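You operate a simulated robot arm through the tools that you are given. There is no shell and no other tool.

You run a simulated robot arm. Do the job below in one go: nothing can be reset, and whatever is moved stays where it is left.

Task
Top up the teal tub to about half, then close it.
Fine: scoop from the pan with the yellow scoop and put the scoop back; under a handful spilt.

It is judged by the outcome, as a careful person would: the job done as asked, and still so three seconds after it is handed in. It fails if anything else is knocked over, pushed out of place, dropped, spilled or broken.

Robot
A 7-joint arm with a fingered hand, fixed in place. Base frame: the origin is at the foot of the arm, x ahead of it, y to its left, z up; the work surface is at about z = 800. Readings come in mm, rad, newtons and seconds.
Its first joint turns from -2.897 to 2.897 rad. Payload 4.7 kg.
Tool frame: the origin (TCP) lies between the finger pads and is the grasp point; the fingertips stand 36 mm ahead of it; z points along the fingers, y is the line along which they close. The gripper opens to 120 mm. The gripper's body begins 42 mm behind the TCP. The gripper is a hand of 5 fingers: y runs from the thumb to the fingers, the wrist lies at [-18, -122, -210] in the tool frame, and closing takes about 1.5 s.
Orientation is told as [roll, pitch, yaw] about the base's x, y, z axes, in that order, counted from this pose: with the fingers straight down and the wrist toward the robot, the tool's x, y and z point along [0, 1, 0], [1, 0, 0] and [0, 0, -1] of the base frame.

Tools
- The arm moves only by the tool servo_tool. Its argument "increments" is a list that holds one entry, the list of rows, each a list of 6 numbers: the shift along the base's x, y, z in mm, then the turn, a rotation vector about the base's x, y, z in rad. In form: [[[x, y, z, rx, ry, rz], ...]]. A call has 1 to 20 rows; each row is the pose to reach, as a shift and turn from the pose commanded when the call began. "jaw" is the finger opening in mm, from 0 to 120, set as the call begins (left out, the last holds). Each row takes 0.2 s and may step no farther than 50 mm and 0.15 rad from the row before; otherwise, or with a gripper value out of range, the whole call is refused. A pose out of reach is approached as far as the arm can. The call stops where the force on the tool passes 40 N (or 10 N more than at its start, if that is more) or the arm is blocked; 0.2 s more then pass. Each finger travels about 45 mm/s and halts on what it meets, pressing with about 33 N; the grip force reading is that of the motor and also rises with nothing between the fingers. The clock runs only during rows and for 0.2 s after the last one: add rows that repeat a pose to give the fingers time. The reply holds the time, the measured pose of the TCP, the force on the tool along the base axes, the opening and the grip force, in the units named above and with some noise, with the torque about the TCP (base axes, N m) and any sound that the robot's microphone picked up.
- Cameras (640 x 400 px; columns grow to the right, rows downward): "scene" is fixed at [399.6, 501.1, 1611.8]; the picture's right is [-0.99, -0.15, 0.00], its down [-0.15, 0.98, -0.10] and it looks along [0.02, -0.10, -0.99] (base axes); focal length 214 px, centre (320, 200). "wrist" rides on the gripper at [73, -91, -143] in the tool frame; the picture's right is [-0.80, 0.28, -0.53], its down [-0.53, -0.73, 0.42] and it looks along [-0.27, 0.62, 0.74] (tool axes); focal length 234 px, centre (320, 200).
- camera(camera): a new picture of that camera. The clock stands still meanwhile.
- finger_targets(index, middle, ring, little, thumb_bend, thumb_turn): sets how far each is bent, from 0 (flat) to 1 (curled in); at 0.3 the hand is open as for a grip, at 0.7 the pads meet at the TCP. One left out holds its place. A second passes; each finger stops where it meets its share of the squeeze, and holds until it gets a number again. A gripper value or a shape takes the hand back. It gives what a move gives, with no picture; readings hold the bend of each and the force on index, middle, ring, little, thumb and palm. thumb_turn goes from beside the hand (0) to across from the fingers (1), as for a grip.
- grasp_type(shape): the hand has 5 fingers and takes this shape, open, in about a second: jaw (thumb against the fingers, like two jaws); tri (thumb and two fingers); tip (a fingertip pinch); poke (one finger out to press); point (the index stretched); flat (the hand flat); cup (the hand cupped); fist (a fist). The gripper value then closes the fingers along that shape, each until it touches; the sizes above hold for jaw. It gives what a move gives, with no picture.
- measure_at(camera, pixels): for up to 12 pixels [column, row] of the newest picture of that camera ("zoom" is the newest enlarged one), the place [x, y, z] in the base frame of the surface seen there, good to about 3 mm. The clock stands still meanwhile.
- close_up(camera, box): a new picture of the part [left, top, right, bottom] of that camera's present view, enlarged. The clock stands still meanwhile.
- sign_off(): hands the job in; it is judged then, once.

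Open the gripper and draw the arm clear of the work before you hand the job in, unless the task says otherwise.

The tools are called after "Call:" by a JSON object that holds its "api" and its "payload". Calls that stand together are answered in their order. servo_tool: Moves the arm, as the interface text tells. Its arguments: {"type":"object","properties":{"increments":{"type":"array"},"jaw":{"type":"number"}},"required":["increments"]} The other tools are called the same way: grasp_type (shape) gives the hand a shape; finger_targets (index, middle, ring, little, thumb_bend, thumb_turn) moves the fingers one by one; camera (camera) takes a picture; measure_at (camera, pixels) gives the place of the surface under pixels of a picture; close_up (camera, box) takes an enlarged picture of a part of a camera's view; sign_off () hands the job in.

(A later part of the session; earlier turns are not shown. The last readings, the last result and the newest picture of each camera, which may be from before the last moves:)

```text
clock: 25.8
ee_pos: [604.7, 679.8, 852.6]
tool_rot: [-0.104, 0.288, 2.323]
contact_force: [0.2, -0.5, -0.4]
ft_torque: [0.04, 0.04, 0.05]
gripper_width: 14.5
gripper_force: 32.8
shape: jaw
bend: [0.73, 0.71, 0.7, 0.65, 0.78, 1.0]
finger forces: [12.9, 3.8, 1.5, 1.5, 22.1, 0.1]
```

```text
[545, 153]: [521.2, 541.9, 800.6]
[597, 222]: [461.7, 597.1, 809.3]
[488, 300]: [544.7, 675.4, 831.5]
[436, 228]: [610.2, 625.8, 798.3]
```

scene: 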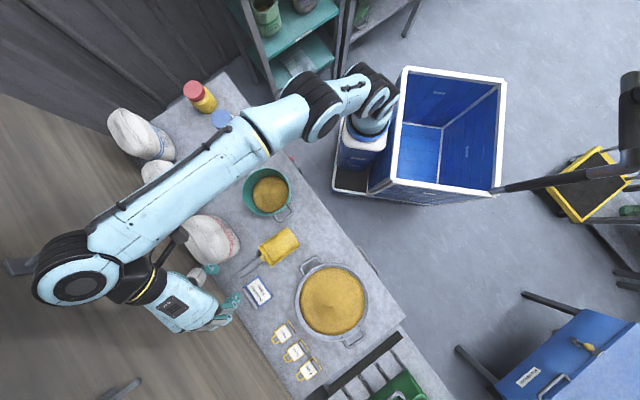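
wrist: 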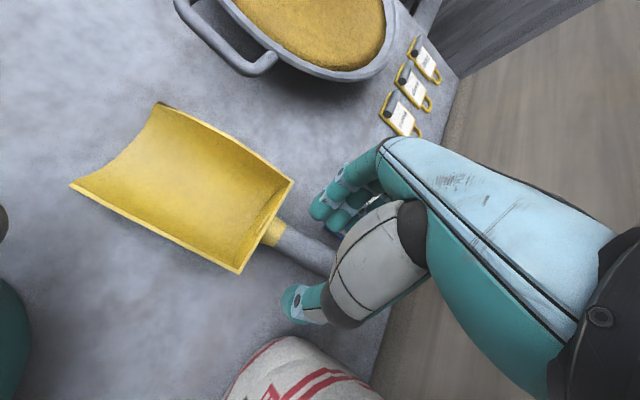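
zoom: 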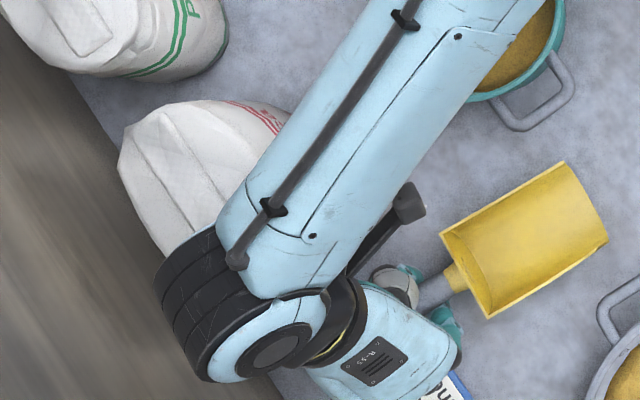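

The scoop is gripped (thumb 22 N, index 13 N) and slid about 10 mm. Lifting slowly to see if it hangs steady.

Call:
{"api": "servo_tool", "payload": {"increments": [[[0, 0, 6, 0, 0, 0], [0, 0, 14, 0, 0, 0], [0, 0, 25, 0, 0, 0], [0, 0, 40, 0, 0, 0], [0, 0, 40, 0, 0, 0]]]}}

Call:
{"api": "close_up", "payload": {"camera": "wrist", "box": [120, 100, 440, 380]}}

Call:
{"api": "close_up", "payload": {"camera": "scene", "box": [230, 190, 330, 290]}}

Call:
{"api": "measure_at", "payload": {"camera": "zoom", "pixels": [[268, 75], [305, 130], [212, 190], [180, 140], [240, 130]]}}

```text
clock: 27.0
ee_pos: [601.0, 679.2, 895.3]
tool_rot: [-0.102, 0.29, 2.324]
contact_force: [-0.2, 0.3, -1.6]
ft_torque: [0.04, -0.05, 0.02]
gripper_width: 14.2
gripper_force: 33.2
shape: jaw
bend: [0.73, 0.71, 0.7, 0.7, 0.8, 1.0]
finger forces: [14.7, 0.7, 0.1, 0.7, 18.1, 0.1]
```

```text
1.43 times, centred on (280, 240) of wrist
```

zoom: 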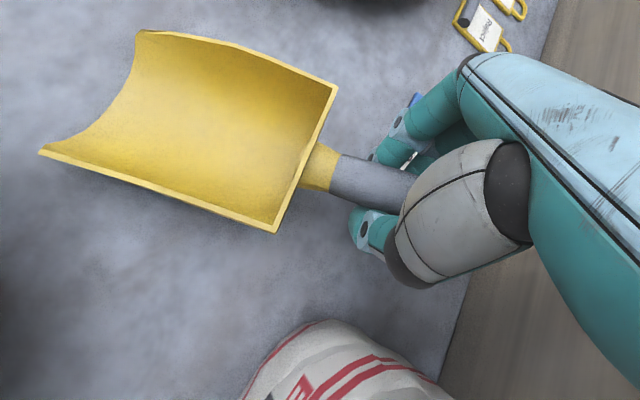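

```text
4.00 times, centred on (280, 240) of scene
```

zoom: 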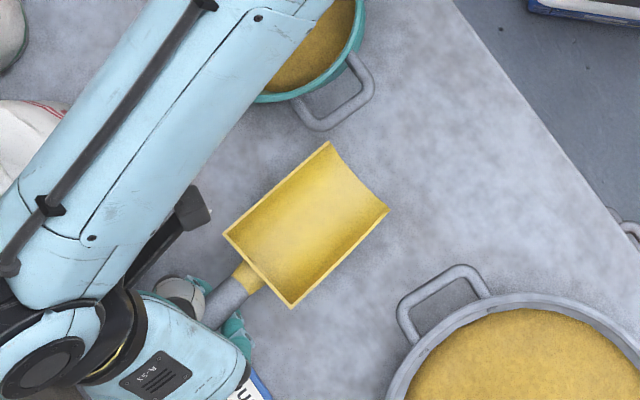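

```text
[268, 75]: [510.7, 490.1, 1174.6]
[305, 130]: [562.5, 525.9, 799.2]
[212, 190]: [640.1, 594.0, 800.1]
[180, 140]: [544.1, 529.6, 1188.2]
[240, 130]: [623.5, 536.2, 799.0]
```

The pinch is mostly index and thumb, and the scoop has shifted in the hand. I'll measure its pose now, then set it down and regrip with all fingers.

Call:
{"api": "measure_at", "payload": {"camera": "zoom", "pixels": [[330, 147], [386, 210], [290, 303], [229, 235], [310, 200], [260, 250], [245, 277], [225, 300]]}}

Call:
{"api": "measure_at", "payload": {"camera": "wrist", "pixels": [[280, 190], [300, 193], [315, 197], [310, 262], [315, 208]]}}

Call:
{"api": "close_up", "payload": {"camera": "wrist", "box": [250, 130, 410, 290]}}

```text
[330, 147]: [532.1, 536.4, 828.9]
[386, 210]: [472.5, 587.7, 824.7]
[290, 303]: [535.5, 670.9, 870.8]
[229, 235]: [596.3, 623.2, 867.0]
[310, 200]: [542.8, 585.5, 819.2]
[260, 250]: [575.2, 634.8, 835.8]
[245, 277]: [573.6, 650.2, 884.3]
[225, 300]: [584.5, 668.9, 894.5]
```

```text
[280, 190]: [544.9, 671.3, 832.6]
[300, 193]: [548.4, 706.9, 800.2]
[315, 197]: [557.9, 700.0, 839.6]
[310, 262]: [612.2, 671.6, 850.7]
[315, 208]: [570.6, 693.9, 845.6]
```

```text
2.50 times, centred on (330, 210) of wrist
```

zoom: 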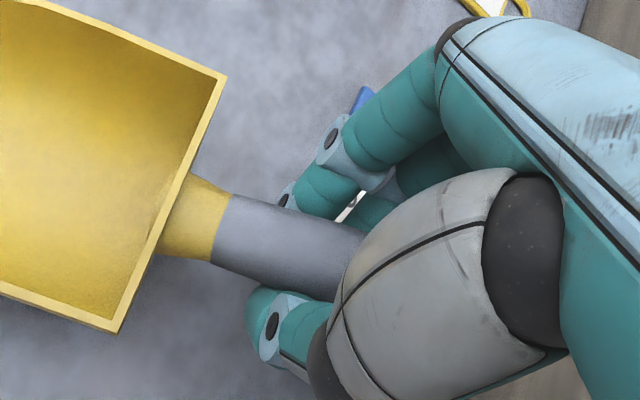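

The mouth still drags on the table at z≈803, so the pinch slips. Lower back down and release so the scoop sits flat again.

Call:
{"api": "servo_tool", "payload": {"increments": [[[0, 0, -12, 0, 0, 0], [0, 0, -24, 0, 0, 0], [0, 0, -34, 0, 0, 0], [0, 0, -40, 0, 0, 0], [0, 0, -40, 0, 0, 0]]]}}

Call:
{"api": "servo_tool", "payload": {"increments": [[[0, 0, 0, 0, 0, 0], [0, 0, 0, 0, 0, 0], [0, 0, 0, 0, 0, 0], [0, 0, 0, 0, 0, 0], [0, 0, 0, 0, 0, 0], [0, 0, 0, 0, 0, 0]]], "jaw": 56}}

Call:
{"api": "close_up", "payload": {"camera": "wrist", "box": [220, 130, 420, 330]}}

Call:
{"api": "close_up", "payload": {"camera": "scene", "box": [230, 190, 330, 290]}}

```text
clock: 28.2
ee_pos: [603.4, 678.8, 855.2]
tool_rot: [-0.103, 0.287, 2.324]
contact_force: [-0.1, -0.5, 0.0]
ft_torque: [-0.1, -0.03, 0.06]
gripper_width: 12.5
gripper_force: 33.0
shape: jaw
bend: [0.73, 0.71, 0.7, 0.7, 0.81, 1.0]
finger forces: [0.4, 0.0, 0.1, 2.1, 0.5, 0.1]
```

```text
clock: 29.6
ee_pos: [602.9, 679.3, 853.4]
tool_rot: [-0.102, 0.29, 2.325]
contact_force: [0.6, 0.3, 0.1]
ft_torque: [0.01, 0.01, 0.0]
gripper_width: 55.9
gripper_force: 0.0
shape: jaw
bend: [0.74, 0.46, 0.44, 0.42, 0.71, 1.0]
finger forces: [0.1, 0.0, 0.0, 0.0, 0.0, 0.1]
```

```text
2.00 times, centred on (320, 230) of wrist
```

zoom: 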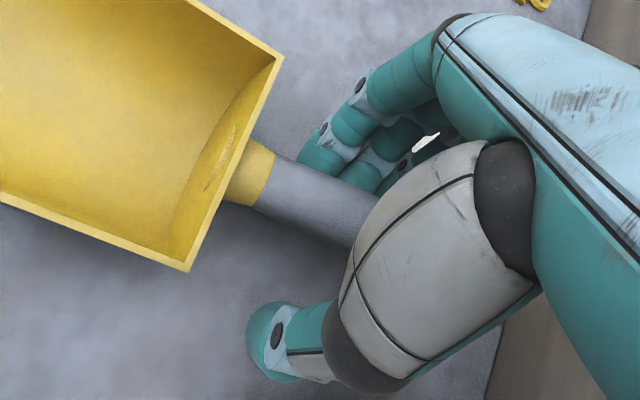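

```text
4.00 times, centred on (280, 240) of scene
```

zoom: 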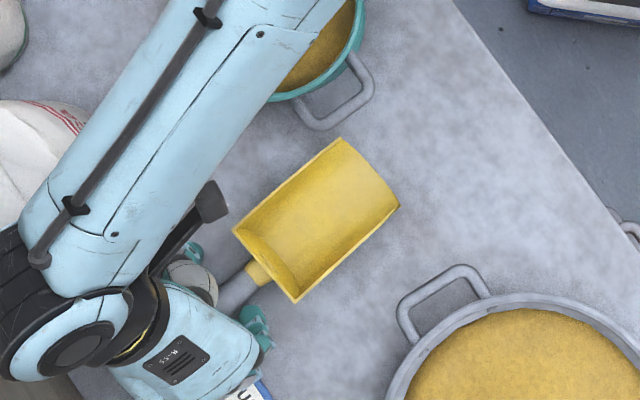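

The scoop is flat again and the handle lies close to the fingers. I'll measure where the scoop and handle are now.

Call:
{"api": "measure_at", "payload": {"camera": "zoom", "pixels": [[340, 143], [395, 206], [296, 298], [239, 232], [265, 265], [255, 275], [240, 290], [232, 297], [300, 220]]}}

Call:
{"api": "measure_at", "payload": {"camera": "wrist", "pixels": [[315, 225], [330, 230], [345, 235], [337, 207], [325, 195], [305, 270]]}}

```text
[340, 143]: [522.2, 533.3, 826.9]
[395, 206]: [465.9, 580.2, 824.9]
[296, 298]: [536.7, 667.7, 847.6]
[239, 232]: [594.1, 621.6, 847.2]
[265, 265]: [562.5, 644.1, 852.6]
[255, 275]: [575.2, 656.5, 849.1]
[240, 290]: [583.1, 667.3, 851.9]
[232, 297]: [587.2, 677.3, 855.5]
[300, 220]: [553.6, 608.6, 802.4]
```

```text
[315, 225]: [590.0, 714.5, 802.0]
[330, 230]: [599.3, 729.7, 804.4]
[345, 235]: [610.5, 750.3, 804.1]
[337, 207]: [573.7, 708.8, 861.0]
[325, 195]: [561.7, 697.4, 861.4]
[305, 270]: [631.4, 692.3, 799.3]
```

The scoop axis is now at about 51° and the handle sits about 7 mm to the finger side. I'll realign the hand (yaw +0.12, shift) and go 4 mm deeper before a full-hand grip.

Call:
{"api": "servo_tool", "payload": {"increments": [[[-2, 2.5, 0, 0, 0, 0.06], [-4, 5, 0, 0, 0, 0.12], [-4, 5, -5, 0, 0, 0.12], [-4, 5, -5, 0, 0, 0.12]]]}}

Call:
{"api": "close_up", "payload": {"camera": "wrist", "box": [220, 130, 420, 330]}}

```text
clock: 30.6
ee_pos: [599.7, 683.3, 848.9]
tool_rot: [-0.103, 0.289, 2.444]
contact_force: [0.7, -0.6, 0.6]
ft_torque: [0.0, 0.0, 0.01]
gripper_width: 55.5
gripper_force: 0.1
shape: jaw
bend: [0.74, 0.46, 0.43, 0.42, 0.71, 1.0]
finger forces: [0.1, 0.0, 0.0, 0.0, 0.0, 0.1]
```

```text
2.00 times, centred on (320, 230) of wrist
```

zoom: 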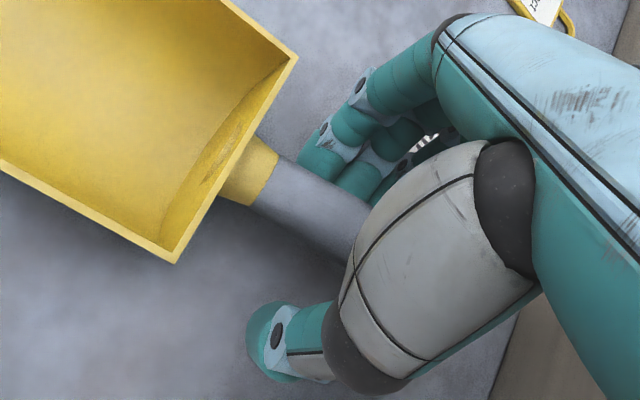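

Handle is between thumb and fingers with tips clear of the table. Closing every finger beyond the jaw limit to wrap the handle.

Call:
{"api": "finger_targets", "payload": {"index": 0.95, "middle": 0.95, "ring": 0.95, "little": 0.95, "thumb_bend": 0.95, "thumb_turn": 1}}

Call:
{"api": "close_up", "payload": {"camera": "wrist", "box": [220, 130, 420, 330]}}

Call:
{"api": "close_up", "payload": {"camera": "scene", "box": [230, 190, 330, 290]}}

```text
clock: 31.6
ee_pos: [600.1, 683.5, 849.4]
tool_rot: [-0.102, 0.289, 2.443]
contact_force: [0.9, -0.9, -0.3]
ft_torque: [-0.02, 0.01, -0.01]
gripper_width: 0.1
gripper_force: 0.5
shape: fingers
bend: [0.9, 0.94, 0.95, 0.95, 0.88, 1.0]
finger forces: [0.0, 0.0, 1.1, 0.0, 0.0, 0.0]
```

```text
2.00 times, centred on (320, 230) of wrist
```

zoom: 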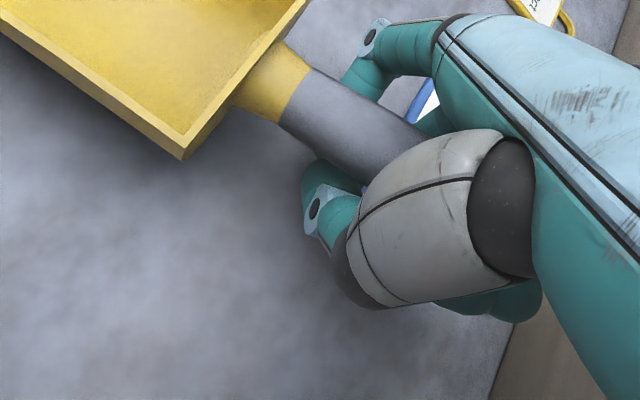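

```text
4.00 times, centred on (280, 240) of scene
```

zoom: 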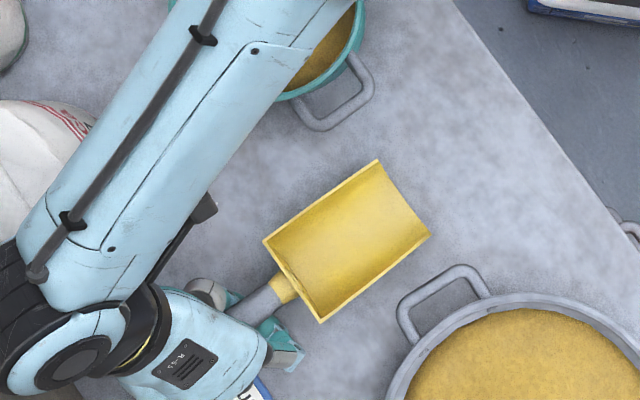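

The fingers seem to have curled under the handle with almost no force. I'll measure how the scoop sits.

Call:
{"api": "measure_at", "payload": {"camera": "zoom", "pixels": [[377, 166], [426, 233], [322, 318], [269, 241], [295, 278], [285, 288], [265, 298], [250, 305]]}}

Call:
{"api": "close_up", "payload": {"camera": "wrist", "box": [120, 60, 440, 340]}}

Call:
{"api": "measure_at", "payload": {"camera": "wrist", "pixels": [[310, 170], [325, 180], [340, 192], [330, 160], [320, 225], [340, 150]]}}

```text
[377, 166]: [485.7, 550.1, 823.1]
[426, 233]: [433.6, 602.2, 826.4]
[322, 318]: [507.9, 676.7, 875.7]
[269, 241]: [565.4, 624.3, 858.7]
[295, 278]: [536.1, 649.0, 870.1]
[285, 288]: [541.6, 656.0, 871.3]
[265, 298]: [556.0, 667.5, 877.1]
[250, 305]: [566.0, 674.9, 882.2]
```

```text
1.43 times, centred on (280, 200) of wrist
```

zoom: 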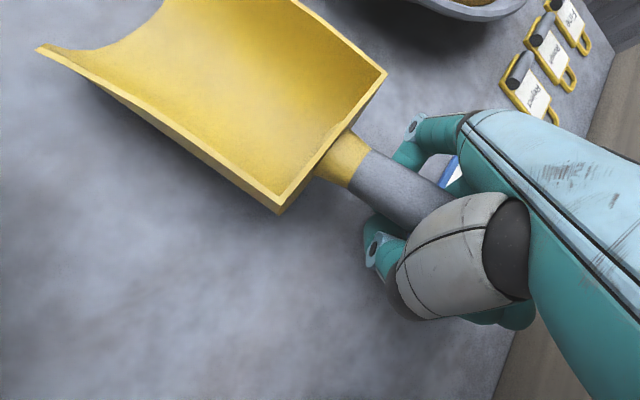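

```text
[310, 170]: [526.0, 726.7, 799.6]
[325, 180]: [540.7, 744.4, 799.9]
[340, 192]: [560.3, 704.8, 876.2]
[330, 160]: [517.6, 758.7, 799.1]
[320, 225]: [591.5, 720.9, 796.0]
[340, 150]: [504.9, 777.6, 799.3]
```

The handle now lies inside the curled fingers, toward the palm – possibly a good power grip if tightened. I'll curl fully and check the forces.

Call:
{"api": "finger_targets", "payload": {"index": 1, "middle": 1, "ring": 1, "little": 1, "thumb_bend": 1}}

Call:
{"api": "close_up", "payload": {"camera": "wrist", "box": [120, 60, 440, 340]}}

Call:
{"api": "close_up", "payload": {"camera": "scene", "box": [230, 190, 330, 290]}}

```text
clock: 32.6
ee_pos: [600.2, 684.5, 849.4]
tool_rot: [-0.103, 0.289, 2.444]
contact_force: [-0.1, -0.3, -2.2]
ft_torque: [0.02, -0.1, -0.05]
gripper_width: 4.4
gripper_force: 13.2
shape: fingers
bend: [1.0, 0.99, 0.99, 1.0, 0.94, 1.0]
finger forces: [0.0, 10.2, 15.6, 0.0, 0.0, 0.1]
```

```text
1.43 times, centred on (280, 200) of wrist
```

zoom: 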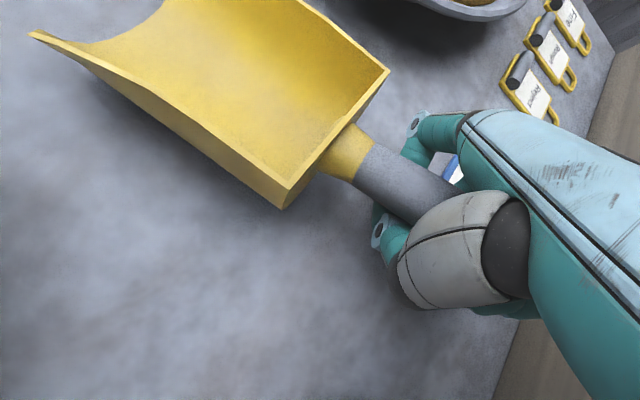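

```text
4.00 times, centred on (280, 240) of scene
```

zoom: 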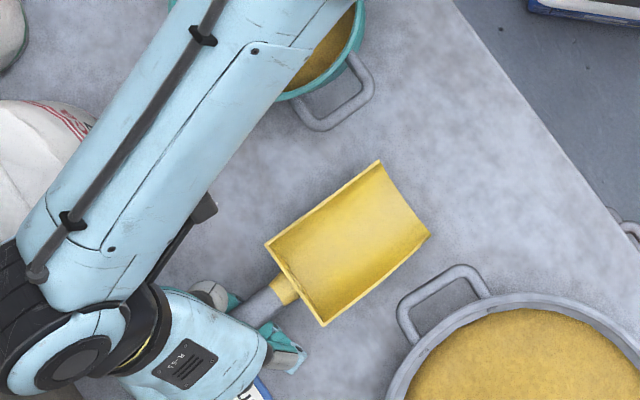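

Middle and ring now press with 10–16 N and about 2 N of scoop weight is on the hand. Lifting gently to see whether this grip holds level.

Call:
{"api": "servo_tool", "payload": {"increments": [[[0, 0, 6, 0, 0, 0], [0, 0, 14, 0, 0, 0], [0, 0, 25, 0, 0, 0], [0, 0, 40, 0, 0, 0], [0, 0, 55, 0, 0, 0], [0, 0, 55, 0, 0, 0]]]}}

Call:
{"api": "close_up", "payload": {"camera": "wrist", "box": [120, 60, 440, 340]}}

Call:
{"api": "close_up", "payload": {"camera": "scene", "box": [230, 190, 330, 290]}}

Call:
{"api": "measure_at", "payload": {"camera": "zoom", "pixels": [[377, 166], [426, 233], [326, 318], [272, 241], [298, 278], [288, 288], [265, 302]]}}

```text
clock: 34.0
ee_pos: [600.2, 684.8, 905.1]
tool_rot: [-0.101, 0.289, 2.444]
contact_force: [0.2, -0.1, -1.3]
ft_torque: [0.12, -0.15, -0.02]
gripper_width: 4.3
gripper_force: 12.6
shape: fingers
bend: [1.0, 0.99, 0.99, 1.0, 0.94, 1.0]
finger forces: [0.0, 10.3, 15.1, 0.1, 0.0, 0.0]
```

```text
1.43 times, centred on (280, 200) of wrist
```

zoom: 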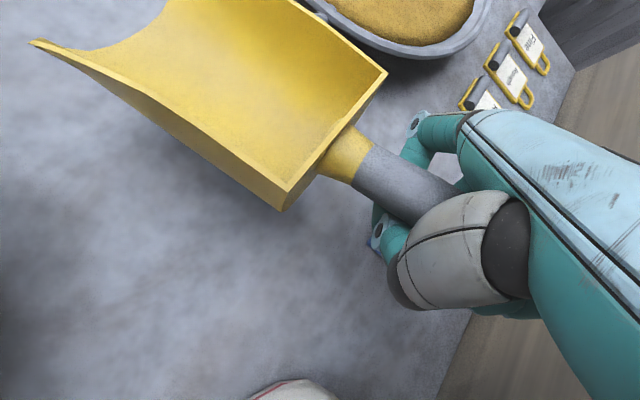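

```text
4.00 times, centred on (280, 240) of scene
```

zoom: 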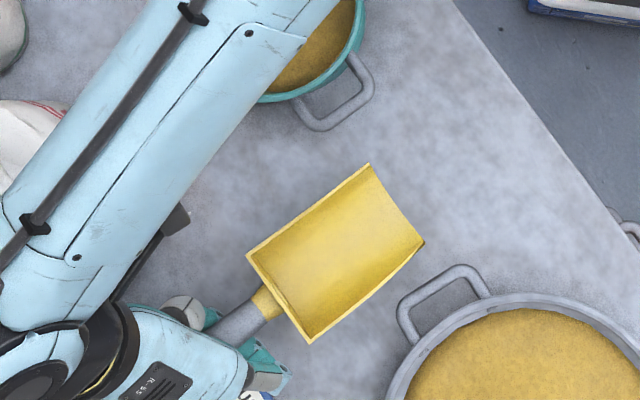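

```text
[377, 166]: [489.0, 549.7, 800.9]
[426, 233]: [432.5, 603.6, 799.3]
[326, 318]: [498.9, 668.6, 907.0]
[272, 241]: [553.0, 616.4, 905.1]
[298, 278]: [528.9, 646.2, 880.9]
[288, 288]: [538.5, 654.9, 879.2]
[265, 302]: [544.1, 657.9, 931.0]
```

The power grip holds; the scoop moved up rigidly with the hand. Measuring the scoop corners relative to the tool now.

Call:
{"api": "measure_at", "payload": {"camera": "zoom", "pixels": [[367, 169], [419, 243], [309, 338], [252, 257], [340, 210], [320, 230], [300, 250], [265, 300], [250, 315], [240, 325]]}}

Call:
{"api": "measure_at", "payload": {"camera": "wrist", "pixels": [[142, 82], [312, 98], [263, 200], [318, 145], [300, 140], [325, 155], [150, 80], [220, 90], [220, 120]]}}

```text
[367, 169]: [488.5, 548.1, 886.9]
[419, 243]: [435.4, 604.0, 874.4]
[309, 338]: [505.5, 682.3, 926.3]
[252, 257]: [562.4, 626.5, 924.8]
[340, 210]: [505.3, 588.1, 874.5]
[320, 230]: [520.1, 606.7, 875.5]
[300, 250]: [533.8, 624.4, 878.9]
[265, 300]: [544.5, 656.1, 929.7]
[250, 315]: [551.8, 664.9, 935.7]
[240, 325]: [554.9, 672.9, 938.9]
```

```text
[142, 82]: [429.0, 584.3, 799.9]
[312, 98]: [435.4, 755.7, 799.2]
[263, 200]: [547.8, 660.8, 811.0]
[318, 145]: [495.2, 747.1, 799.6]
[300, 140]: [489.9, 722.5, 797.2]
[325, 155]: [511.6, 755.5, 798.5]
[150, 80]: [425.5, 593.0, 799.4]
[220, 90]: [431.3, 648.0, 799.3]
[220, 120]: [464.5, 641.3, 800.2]
```

Scoop axis relative to the TCP is known now (mouth 173 mm ahead, 28 mm to the finger side, floor pitched about 8° down). Raise and yaw -0.827 rad so the mouth points along -x, positioned above the pan's near side.

Call:
{"api": "servo_tool", "payload": {"increments": [[[0, 0, 40, 0, 0, 0], [0, 0, 80, 0, 0, 0], [0, 0, 110, 0, 0, 0], [-10, 6, 120, 0, 0, -0.12], [-20, 12, 120, 0, 0, -0.24], [-30, 18, 120, 0, 0, -0.36], [-40, 24, 120, 0, 0, -0.48], [-50, 30, 120, 0, 0, -0.6], [-60, 36, 120, 0, 0, -0.72], [-70, 43, 120, 0, 0, -0.827], [-70, 43, 120, 0, 0, -0.827]]]}}

Call:
{"api": "camera", "payload": {"camera": "scene"}}

Call:
{"api": "camera", "payload": {"camera": "wrist"}}

Call:
{"api": "close_up", "payload": {"camera": "scene", "box": [230, 220, 390, 350]}}

```text
clock: 36.4
ee_pos: [529.6, 726.5, 1024.0]
tool_rot: [-0.102, 0.29, 1.616]
contact_force: [0.7, -0.5, -1.0]
ft_torque: [-0.11, -0.17, 0.01]
gripper_width: 4.5
gripper_force: 12.6
shape: fingers
bend: [1.0, 0.99, 0.99, 1.0, 0.94, 1.0]
finger forces: [0.1, 10.2, 14.5, 0.0, 0.0, 0.0]
```

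```text
taken
```

scene: 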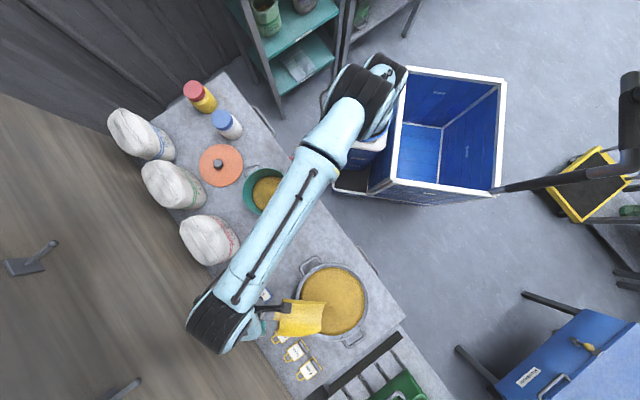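

```text
taken
```

wrist: 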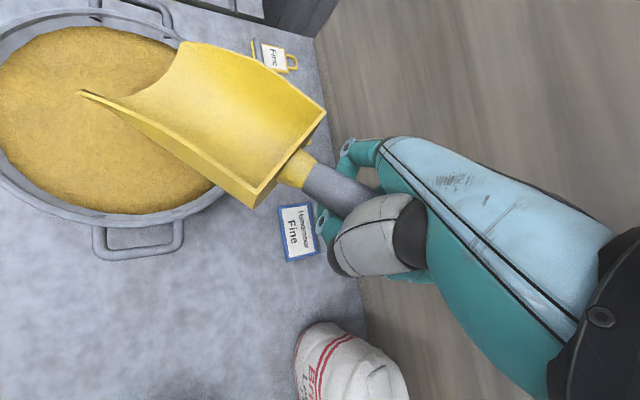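

```text
3.08 times, centred on (310, 285) of scene
```

zoom: 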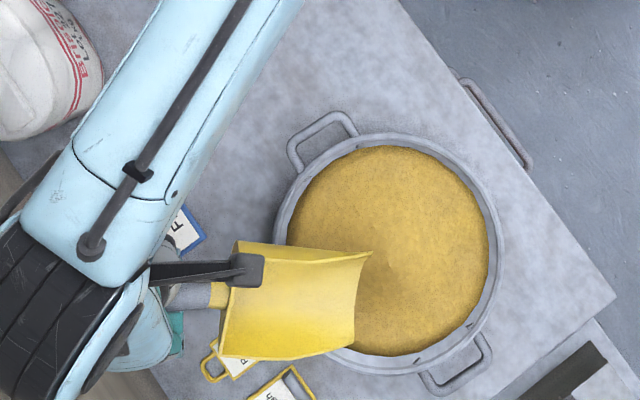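

Scoop now faces -x over the pan. Measuring its corners precisely in this pose.

Call:
{"api": "measure_at", "payload": {"camera": "zoom", "pixels": [[368, 255], [353, 343], [224, 353], [240, 246], [340, 300], [300, 310], [260, 315], [350, 300], [290, 260], [280, 350]]}}

Call:
{"api": "measure_at", "payload": {"camera": "wrist", "pixels": [[85, 94], [182, 48], [320, 112], [255, 200], [200, 120], [150, 110], [250, 150]]}}

```text
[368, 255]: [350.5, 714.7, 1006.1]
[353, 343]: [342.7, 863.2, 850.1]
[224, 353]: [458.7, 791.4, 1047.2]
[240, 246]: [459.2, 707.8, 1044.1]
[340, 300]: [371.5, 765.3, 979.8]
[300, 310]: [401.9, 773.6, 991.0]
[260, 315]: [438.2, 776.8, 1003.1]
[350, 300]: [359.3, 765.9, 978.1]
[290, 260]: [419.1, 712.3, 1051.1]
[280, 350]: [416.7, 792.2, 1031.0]
```

```text
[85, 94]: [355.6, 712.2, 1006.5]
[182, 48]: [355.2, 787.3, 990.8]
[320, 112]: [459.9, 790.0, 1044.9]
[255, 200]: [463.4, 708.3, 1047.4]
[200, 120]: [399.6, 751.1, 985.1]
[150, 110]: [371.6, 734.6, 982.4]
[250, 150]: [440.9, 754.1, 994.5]
```

Scoop floor is pitched ~11° with a slight roll. Pitching the mouth down to about 25°, correcting roll, and descending to just above the grain, mouth at x≈372.

Call:
{"api": "servo_tool", "payload": {"increments": [[[0, 0, -12, 0.015, -0.061, 0], [0, 0, -24, 0.03, -0.122, 0], [0, 0, -36, 0.045, -0.183, 0], [0, 0, -48, 0.06, -0.244, 0], [0, 0, -48, 0.06, -0.244, 0]]]}}

Call:
{"api": "camera", "payload": {"camera": "wrist"}}

Call:
{"api": "close_up", "payload": {"camera": "scene", "box": [230, 220, 390, 350]}}

```text
clock: 37.6
ee_pos: [529.5, 725.3, 975.1]
tool_rot: [-0.356, 0.232, 1.552]
contact_force: [0.1, 0.3, -2.2]
ft_torque: [-0.06, -0.15, 0.04]
gripper_width: 4.5
gripper_force: 12.0
shape: fingers
bend: [1.0, 0.99, 0.99, 1.0, 0.94, 1.0]
finger forces: [0.0, 9.9, 14.2, 0.1, 0.1, 0.1]
```

```text
taken
```

wrist: 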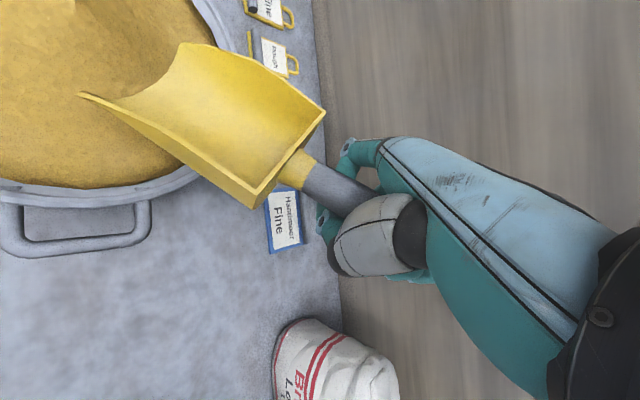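

```text
3.08 times, centred on (310, 285) of scene
```

zoom: 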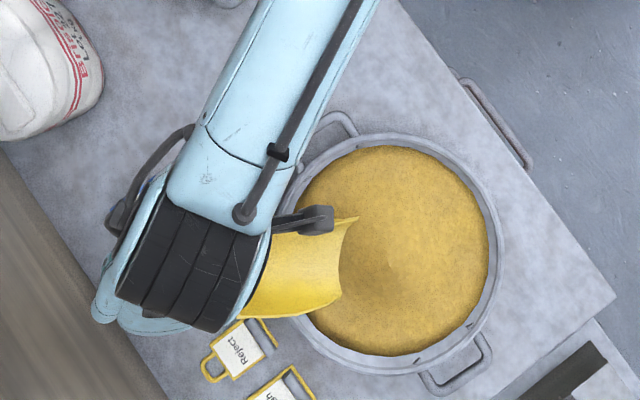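

Checking mouth position in this pose before entering the grain.

Call:
{"api": "measure_at", "payload": {"camera": "wrist", "pixels": [[85, 95], [183, 50], [318, 113], [256, 200], [150, 108], [165, 95], [250, 150], [200, 120], [120, 60], [60, 120]]}}

```text
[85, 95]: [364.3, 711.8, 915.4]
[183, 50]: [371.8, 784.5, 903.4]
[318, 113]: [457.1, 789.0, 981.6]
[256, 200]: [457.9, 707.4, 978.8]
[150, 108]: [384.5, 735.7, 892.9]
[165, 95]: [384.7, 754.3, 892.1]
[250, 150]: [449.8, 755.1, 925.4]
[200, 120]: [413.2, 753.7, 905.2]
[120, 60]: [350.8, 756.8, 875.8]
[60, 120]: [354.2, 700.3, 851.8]
```

Mouth edge is at about (372,748,887) with floor pitch ~26°. Now plunge ~30 mm into the heap, sweep toward -x while levelling, then tip the mouth up and lift.

Call:
{"api": "servo_tool", "payload": {"increments": [[[0, 0, -16, 0, 0, 0], [0, 0, -32, 0, 0, 0], [0, 0, -43, 0, 0, 0], [-10, 0, -48, 0, 0.028, 0], [-20, 0, -53, 0, 0.057, 0], [-30, 0, -58, 0, 0.085, 0], [-40, 0, -63, 0, 0.113, 0], [-50, 0, -68, 0, 0.142, 0], [-60, 0, -72, 0, 0.17, 0], [-70, 0, -77, 0, 0.199, 0], [-80, 0, -82, 0, 0.227, 0], [-82, 0, -80, 0, 0.3, 0], [-82, 0, -76, 0, 0.38, 0], [-82, 0, -70, 0, 0.46, 0], [-80, 0, -60, 0, 0.54, 0], [-78, 0, -45, 0, 0.6, 0], [-75, 0, -25, 0, 0.63, 0], [-75, 0, -5, 0, 0.63, 0], [-75, 0, -5, 0, 0.63, 0]]]}}

Call:
{"api": "camera", "payload": {"camera": "wrist"}}

Call:
{"api": "close_up", "payload": {"camera": "scene", "box": [230, 220, 390, 350]}}

```text
clock: 41.6
ee_pos: [456.0, 726.9, 969.9]
tool_rot: [0.288, 0.199, 1.697]
contact_force: [-1.1, 0.0, -3.0]
ft_torque: [-0.06, -0.31, -0.01]
gripper_width: 4.5
gripper_force: 11.7
shape: fingers
bend: [0.99, 0.99, 1.0, 1.0, 0.93, 1.0]
finger forces: [0.0, 10.5, 12.3, 0.0, 0.1, 0.1]
```

```text
taken
```

wrist: 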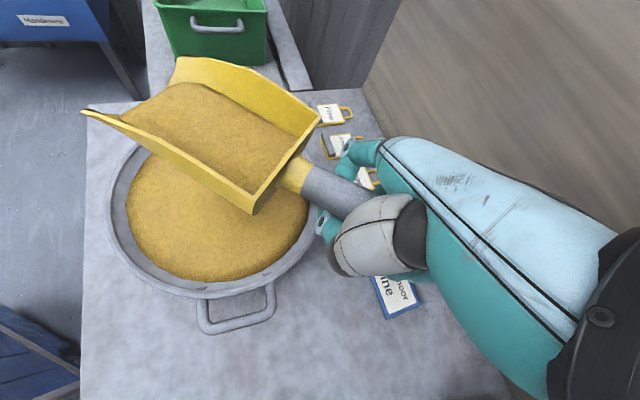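

```text
3.08 times, centred on (310, 285) of scene
```

zoom: 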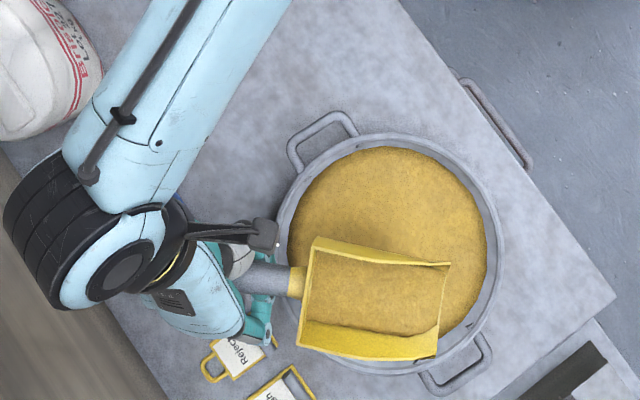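

A full scoop, nothing spilled around the pan. I'll measure its level and current pose.

Call:
{"api": "measure_at", "payload": {"camera": "wrist", "pixels": [[85, 112], [180, 60], [318, 118], [254, 205], [200, 95], [220, 130], [150, 120], [250, 165], [280, 130], [240, 110]]}}

Call:
{"api": "measure_at", "payload": {"camera": "zoom", "pixels": [[448, 265], [437, 355], [299, 343], [316, 240], [380, 290], [340, 290], [420, 290], [380, 320], [400, 180], [330, 200], [470, 260], [250, 180]]}}

```text
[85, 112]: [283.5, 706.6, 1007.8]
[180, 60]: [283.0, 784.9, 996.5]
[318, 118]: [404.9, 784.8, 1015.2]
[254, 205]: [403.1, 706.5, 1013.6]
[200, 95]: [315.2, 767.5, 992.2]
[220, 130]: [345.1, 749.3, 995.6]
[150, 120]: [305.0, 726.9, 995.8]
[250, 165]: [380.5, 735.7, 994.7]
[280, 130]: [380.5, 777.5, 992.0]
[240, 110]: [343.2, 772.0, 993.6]
```

```text
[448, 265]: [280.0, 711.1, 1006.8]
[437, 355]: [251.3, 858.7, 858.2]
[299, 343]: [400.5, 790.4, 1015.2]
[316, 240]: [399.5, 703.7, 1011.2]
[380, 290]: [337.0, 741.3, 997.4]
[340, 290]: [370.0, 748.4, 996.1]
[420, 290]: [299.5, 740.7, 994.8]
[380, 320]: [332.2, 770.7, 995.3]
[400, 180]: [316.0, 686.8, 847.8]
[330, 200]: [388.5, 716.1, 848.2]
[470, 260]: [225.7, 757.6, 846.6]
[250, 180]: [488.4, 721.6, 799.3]
```

About 240 ml sits in the scoop, level at z≈995 – close to what the tub needs (avg 835 → ~850). Tip the mouth up slightly more, raise, and start carrying toward the tub smoothly.

Call:
{"api": "servo_tool", "payload": {"increments": [[[0, 0, 10, 0, 0.03, 0], [0, 0, 25, 0, 0.06, 0], [0, 0, 45, 0, 0.08, 0], [5, -6, 62, 0, 0.08, 0], [15, -18, 75, 0, 0.08, 0], [28, -33, 80, 0, 0.08, 0], [43, -51, 80, 0, 0.08, 0], [58, -69, 80, 0, 0.08, 0], [73, -87, 80, 0, 0.08, 0], [88, -104, 80, 0, 0.08, 0], [103, -122, 80, 0, 0.08, 0], [118, -140, 80, 0, 0.08, 0], [133, -158, 80, 0, 0.08, 0], [148, -176, 80, 0, 0.08, 0], [163, -194, 80, 0, 0.08, 0], [175, -208, 80, 0, 0.08, 0], [182, -216, 80, 0, 0.08, 0], [182, -216, 80, 0, 0.08, 0]]]}}

Call:
{"api": "camera", "payload": {"camera": "wrist"}}

Call:
{"api": "camera", "payload": {"camera": "scene"}}

```text
clock: 45.4
ee_pos: [636.5, 509.9, 1052.4]
tool_rot: [0.37, 0.189, 1.71]
contact_force: [0.0, 0.4, -2.7]
ft_torque: [-0.08, -0.29, -0.02]
gripper_width: 4.4
gripper_force: 11.1
shape: fingers
bend: [0.99, 0.99, 1.0, 1.0, 0.93, 1.0]
finger forces: [0.0, 10.1, 11.2, 0.0, 0.1, 0.1]
```

```text
taken
```

wrist: 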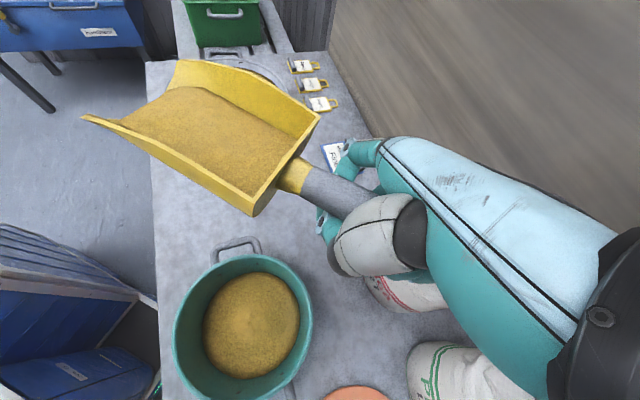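

```text
taken
```

scene: 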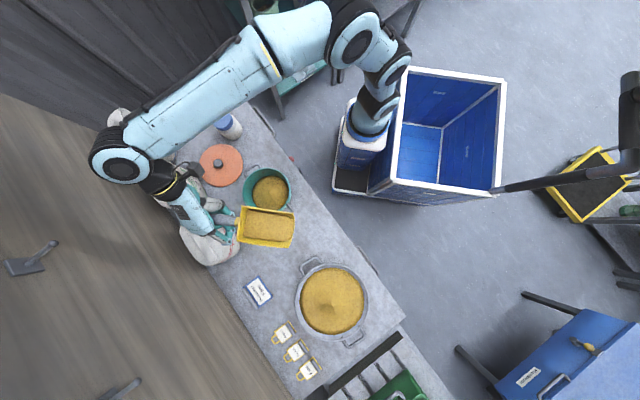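

Load is steady. Moving on so the mouth comes over the tub centre (TCP ≈ (777,406)), still level.

Call:
{"api": "servo_tool", "payload": {"increments": [[[10, -7, 0, 0, 0, 0], [28, -21, 0, 0, 0, 0], [48, -36, 0, 0, 0, 0], [68, -51, 0, 0, 0, 0], [88, -66, 0, 0, 0, 0], [108, -80, 0, 0, 0, 0], [126, -94, 0, 0, 0, 0], [137, -102, 0, 0, 0, 0], [140, -104, 0, 0, 0, 0], [140, -104, 0, 0, 0, 0]]]}}

Call:
{"api": "camera", "payload": {"camera": "wrist"}}

Call:
{"api": "close_up", "payload": {"camera": "scene", "box": [170, 110, 330, 240]}}

Call:
{"api": "measure_at", "payload": {"camera": "wrist", "pixels": [[85, 118], [178, 64], [316, 118], [254, 208], [200, 100]]}}

```text
clock: 47.6
ee_pos: [776.1, 407.4, 1052.0]
tool_rot: [0.372, 0.189, 1.709]
contact_force: [-0.5, 0.2, -2.6]
ft_torque: [-0.07, -0.26, -0.03]
gripper_width: 4.4
gripper_force: 10.1
shape: fingers
bend: [0.99, 0.99, 1.0, 1.0, 0.93, 1.0]
finger forces: [0.1, 9.8, 10.6, 0.0, 0.0, 0.1]
```

```text
taken
```

wrist: 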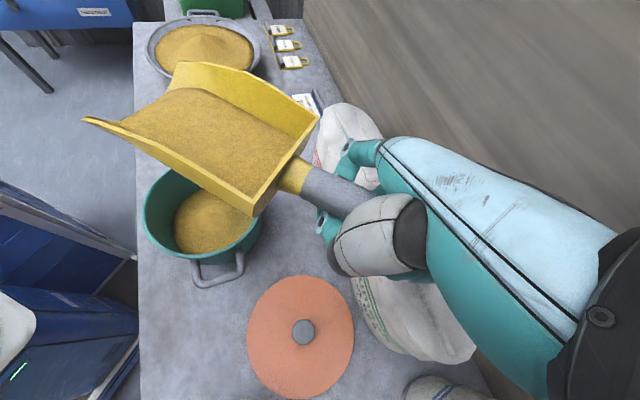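

```text
3.08 times, centred on (250, 175) of scene
```

zoom: 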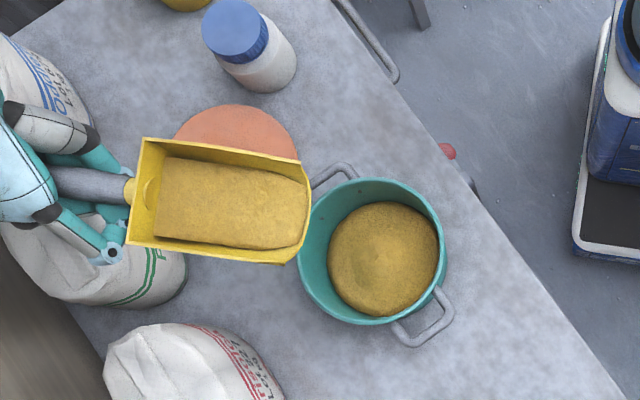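

```text
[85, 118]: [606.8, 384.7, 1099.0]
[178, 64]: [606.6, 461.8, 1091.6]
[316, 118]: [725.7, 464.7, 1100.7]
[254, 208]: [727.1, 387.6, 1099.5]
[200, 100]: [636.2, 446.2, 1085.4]
```

Mouth centre is at (607,423), right over the tub's opening. Pouring slowly: pitch the mouth down to ~40° pivoting about the lip just above the rim.

Call:
{"api": "servo_tool", "payload": {"increments": [[[0, 2, -10, 0, -0.105, 0], [0, 2, -20, 0, -0.209, 0], [-1, 2, -30, 0, -0.314, 0], [-3, 2, -40, 0, -0.419, 0], [-5, 2, -48, 0, -0.524, 0], [-11, 2, -41, 0, -0.628, 0], [-21, 2, -28, 0, -0.733, 0], [-31, 2, -17, 0, -0.82, 0], [-42, 2, -6, 0, -0.908, 0], [-42, 2, -6, 0, -0.908, 0], [-42, 2, -6, 0, -0.908, 0]]]}}

Call:
{"api": "camera", "payload": {"camera": "wrist"}}

Call:
{"api": "close_up", "payload": {"camera": "scene", "box": [170, 110, 330, 240]}}

Call:
{"api": "measure_at", "payload": {"camera": "wrist", "pixels": [[85, 118], [178, 64], [316, 118], [254, 208], [200, 100]]}}

```text
clock: 50.0
ee_pos: [734.6, 407.5, 1045.0]
tool_rot: [-0.56, 0.225, 1.504]
contact_force: [0.1, -0.8, -1.8]
ft_torque: [-0.06, -0.14, -0.02]
gripper_width: 4.6
gripper_force: 9.5
shape: fingers
bend: [0.99, 0.99, 1.0, 1.0, 0.93, 1.0]
finger forces: [0.0, 8.7, 10.8, 0.1, 0.0, 0.0]
```

```text
taken
```

wrist: 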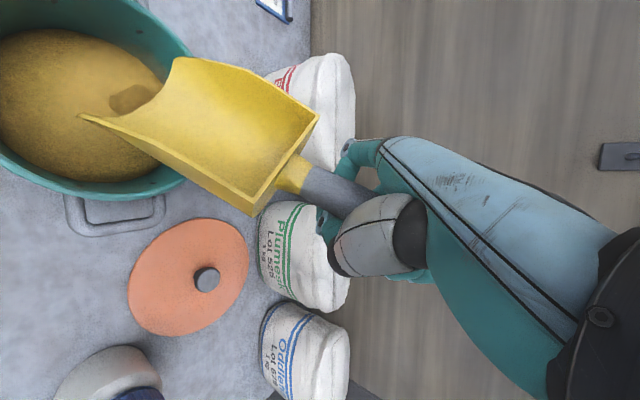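

```text
3.08 times, centred on (250, 175) of scene
```

zoom: 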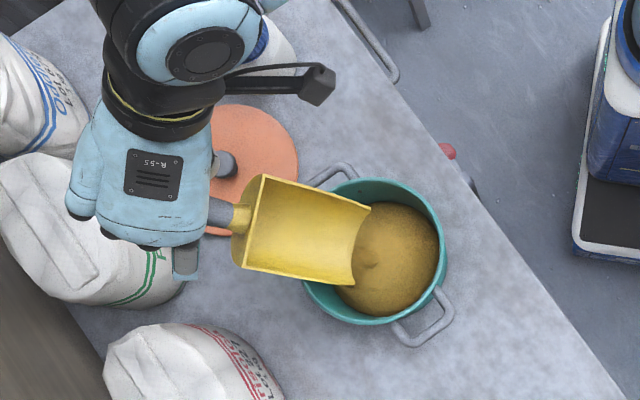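

```text
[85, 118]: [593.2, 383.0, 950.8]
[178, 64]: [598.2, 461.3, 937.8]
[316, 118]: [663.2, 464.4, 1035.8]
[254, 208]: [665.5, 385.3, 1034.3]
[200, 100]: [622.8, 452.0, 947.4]
```

The scoop looks nearly empty already and nothing outside the tub. Pitching on to ~60° to empty the rest.

Call:
{"api": "servo_tool", "payload": {"increments": [[[-12, 0, 10, 0, -0.09, 0], [-24, 0, 19, 0, -0.175, 0], [-37, 0, 27, 0, -0.262, 0], [-51, 0, 35, 0, -0.349, 0], [-51, 0, 35, 0, -0.349, 0], [-51, 0, 35, 0, -0.349, 0], [-51, 0, 35, 0, -0.349, 0]]]}}

Call:
{"api": "camera", "payload": {"camera": "wrist"}}

Call:
{"api": "close_up", "payload": {"camera": "scene", "box": [170, 110, 330, 240]}}

Call:
{"api": "measure_at", "payload": {"camera": "zoom", "pixels": [[400, 265], [420, 240], [420, 290], [380, 290], [380, 240], [350, 290], [400, 220], [430, 265], [400, 305], [360, 300]]}}

```text
clock: 51.6
ee_pos: [683.6, 408.5, 1079.1]
tool_rot: [-0.915, 0.187, 1.431]
contact_force: [0.7, 0.2, -1.0]
ft_torque: [-0.02, -0.13, 0.02]
gripper_width: 4.8
gripper_force: 9.9
shape: fingers
bend: [1.0, 0.99, 1.0, 1.0, 0.93, 1.0]
finger forces: [0.0, 8.6, 11.2, 0.0, 0.0, 0.1]
```

```text
taken
```

wrist: 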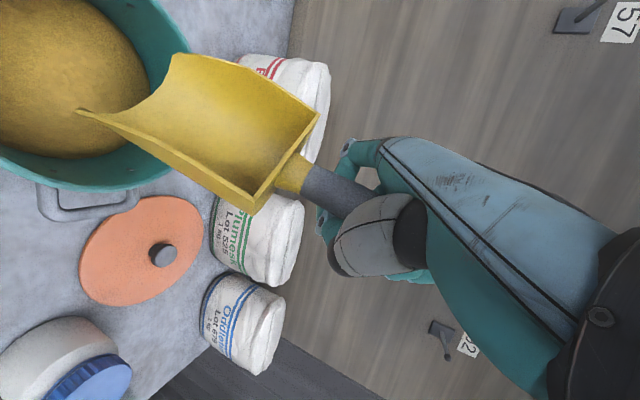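

```text
3.08 times, centred on (250, 175) of scene
```

zoom: 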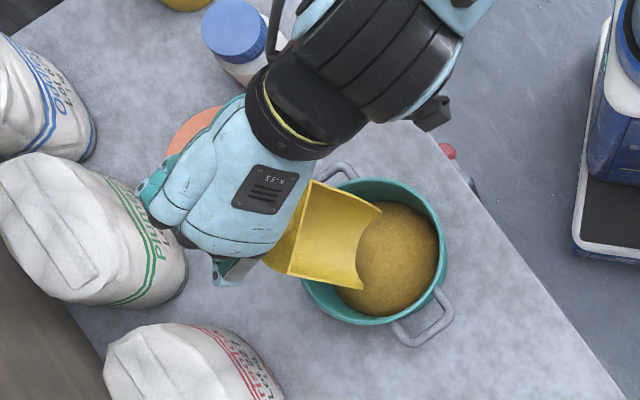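

```text
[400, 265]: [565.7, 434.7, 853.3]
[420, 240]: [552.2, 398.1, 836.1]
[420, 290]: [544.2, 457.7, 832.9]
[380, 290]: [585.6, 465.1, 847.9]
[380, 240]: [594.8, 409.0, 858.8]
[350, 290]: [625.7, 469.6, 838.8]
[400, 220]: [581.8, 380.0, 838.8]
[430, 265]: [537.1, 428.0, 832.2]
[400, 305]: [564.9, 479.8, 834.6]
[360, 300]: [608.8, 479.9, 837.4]
```

The scoop is empty. I'll tip it back up and draw away from the tub so I can measure the level properly.

Call:
{"api": "servo_tool", "payload": {"increments": [[[8, 0, 8, 0, 0.12, 0], [20, 0, 10, 0, 0.24, 0], [35, 0, 10, 0, 0.36, 0], [50, 0, 5, 0, 0.48, 0], [65, 0, 0, 0, 0.6, 0], [75, 0, -5, 0, 0.72, 0], [85, 0, -10, 0, 0.84, 0], [92, 0, -15, 0, 0.96, 0], [92, 0, -15, 0, 0.96, 0]]]}}

Call:
{"api": "close_up", "payload": {"camera": "scene", "box": [170, 110, 330, 240]}}

Call:
{"api": "measure_at", "payload": {"camera": "zoom", "pixels": [[385, 257], [345, 260], [430, 250], [380, 210], [385, 300], [360, 240], [410, 240], [405, 280], [360, 280], [395, 230], [370, 257], [400, 257]]}}

Call:
{"api": "camera", "payload": {"camera": "wrist"}}

```text
clock: 53.6
ee_pos: [775.8, 409.2, 1064.7]
tool_rot: [0.068, 0.221, 1.647]
contact_force: [0.0, 1.0, -2.3]
ft_torque: [-0.04, -0.17, 0.08]
gripper_width: 4.7
gripper_force: 9.5
shape: fingers
bend: [0.99, 0.99, 1.0, 1.0, 0.93, 1.0]
finger forces: [0.0, 8.9, 10.0, 0.0, 0.0, 0.1]
```

```text
3.08 times, centred on (250, 175) of scene
```

zoom: 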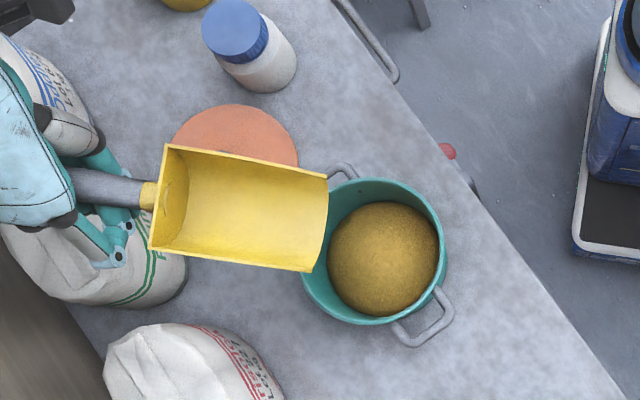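

```text
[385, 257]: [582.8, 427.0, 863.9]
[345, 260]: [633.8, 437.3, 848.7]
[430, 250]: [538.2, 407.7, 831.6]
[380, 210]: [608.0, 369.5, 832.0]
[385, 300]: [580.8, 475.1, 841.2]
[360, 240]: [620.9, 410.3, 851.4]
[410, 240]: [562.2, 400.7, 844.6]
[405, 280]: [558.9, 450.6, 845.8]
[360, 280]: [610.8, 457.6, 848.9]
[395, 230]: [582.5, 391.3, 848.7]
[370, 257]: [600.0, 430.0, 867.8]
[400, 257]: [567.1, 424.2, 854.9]
```

```text
taken
```

wrist: 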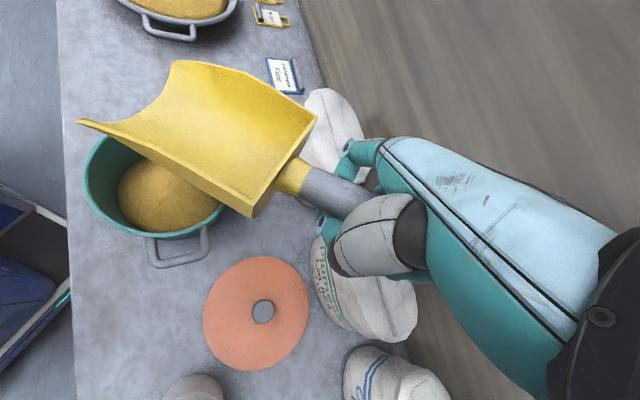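

The tub now averages about z≈843 (floor ~804, rim 898), roughly 42%, so a further ~120 ml brings it to half. Returning over the pan for a smaller second scoop.

Call:
{"api": "servo_tool", "payload": {"increments": [[[-8, 10, 5, 0, 0, 0], [-25, 32, 5, 0, 0, 0], [-43, 55, 5, 0, 0, 0], [-61, 78, 5, 0, 0, 0], [-79, 102, 5, 0, 0, 0], [-97, 125, 5, 0, 0, 0], [-115, 148, 5, 0, 0, 0], [-133, 171, 5, 0, 0, 0], [-151, 195, 5, 0, 0, 0], [-169, 218, 5, 0, 0, 0], [-187, 241, 5, 0, 0, 0], [-205, 264, 5, 0, 0, 0], [-221, 285, 0, 0, 0, 0], [-230, 297, 0, 0, 0, 0], [-230, 297, 0, 0, 0, 0]]]}}

Call:
{"api": "close_up", "payload": {"camera": "scene", "box": [230, 220, 390, 350]}}

Call:
{"api": "measure_at", "payload": {"camera": "zoom", "pixels": [[400, 290], [440, 290], [470, 260], [420, 200], [380, 180], [330, 200], [400, 330], [440, 330], [390, 230], [420, 250], [380, 350], [460, 220]]}}

Call:
{"api": "camera", "payload": {"camera": "wrist"}}

Call:
{"api": "measure_at", "payload": {"camera": "wrist", "pixels": [[85, 105], [180, 58], [318, 118], [254, 205], [160, 110], [240, 150], [60, 180], [120, 200], [80, 150], [100, 240], [50, 100], [150, 30]]}}

```text
clock: 56.8
ee_pos: [546.7, 708.6, 1063.8]
tool_rot: [0.068, 0.219, 1.648]
contact_force: [-0.2, 0.4, -1.5]
ft_torque: [-0.03, -0.2, -0.01]
gripper_width: 4.6
gripper_force: 9.6
shape: fingers
bend: [0.99, 0.99, 1.0, 1.0, 0.93, 1.0]
finger forces: [0.1, 8.7, 9.7, 0.1, 0.1, 0.0]
```

```text
3.08 times, centred on (310, 285) of scene
```

zoom: 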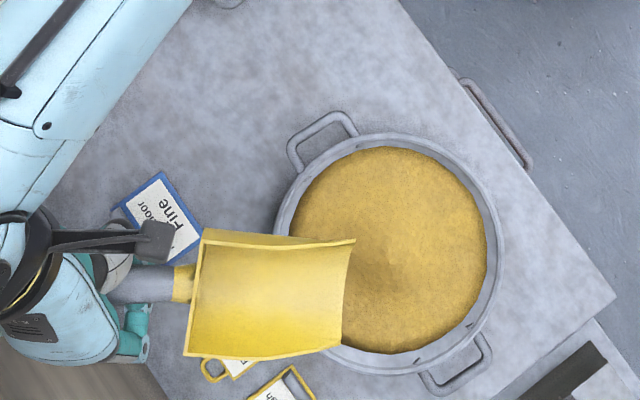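

```text
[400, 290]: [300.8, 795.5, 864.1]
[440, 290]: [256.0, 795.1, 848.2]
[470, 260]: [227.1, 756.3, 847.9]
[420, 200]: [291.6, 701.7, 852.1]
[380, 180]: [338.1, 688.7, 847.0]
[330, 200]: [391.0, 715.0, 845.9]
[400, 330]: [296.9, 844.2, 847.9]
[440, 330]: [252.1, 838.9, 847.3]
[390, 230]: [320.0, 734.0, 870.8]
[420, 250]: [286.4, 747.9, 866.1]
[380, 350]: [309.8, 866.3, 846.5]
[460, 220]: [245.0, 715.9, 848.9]
```

```text
taken
```

wrist: 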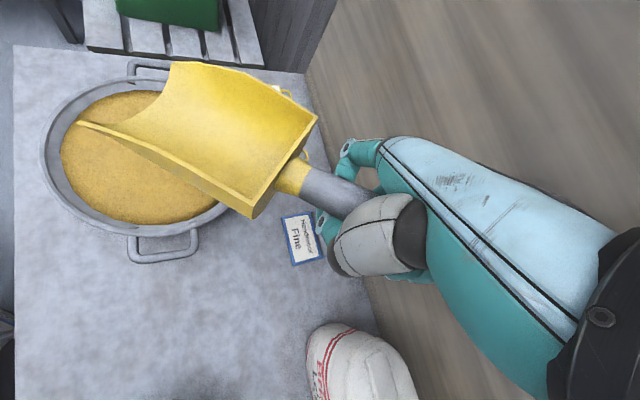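

```text
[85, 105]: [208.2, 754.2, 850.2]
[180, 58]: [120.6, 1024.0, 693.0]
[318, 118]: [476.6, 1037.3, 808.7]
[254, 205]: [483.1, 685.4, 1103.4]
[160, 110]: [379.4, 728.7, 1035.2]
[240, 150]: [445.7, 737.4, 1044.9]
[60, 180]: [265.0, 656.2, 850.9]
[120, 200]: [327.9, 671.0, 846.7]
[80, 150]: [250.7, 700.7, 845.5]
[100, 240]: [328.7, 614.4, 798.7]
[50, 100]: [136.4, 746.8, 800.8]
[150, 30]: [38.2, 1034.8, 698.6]
```

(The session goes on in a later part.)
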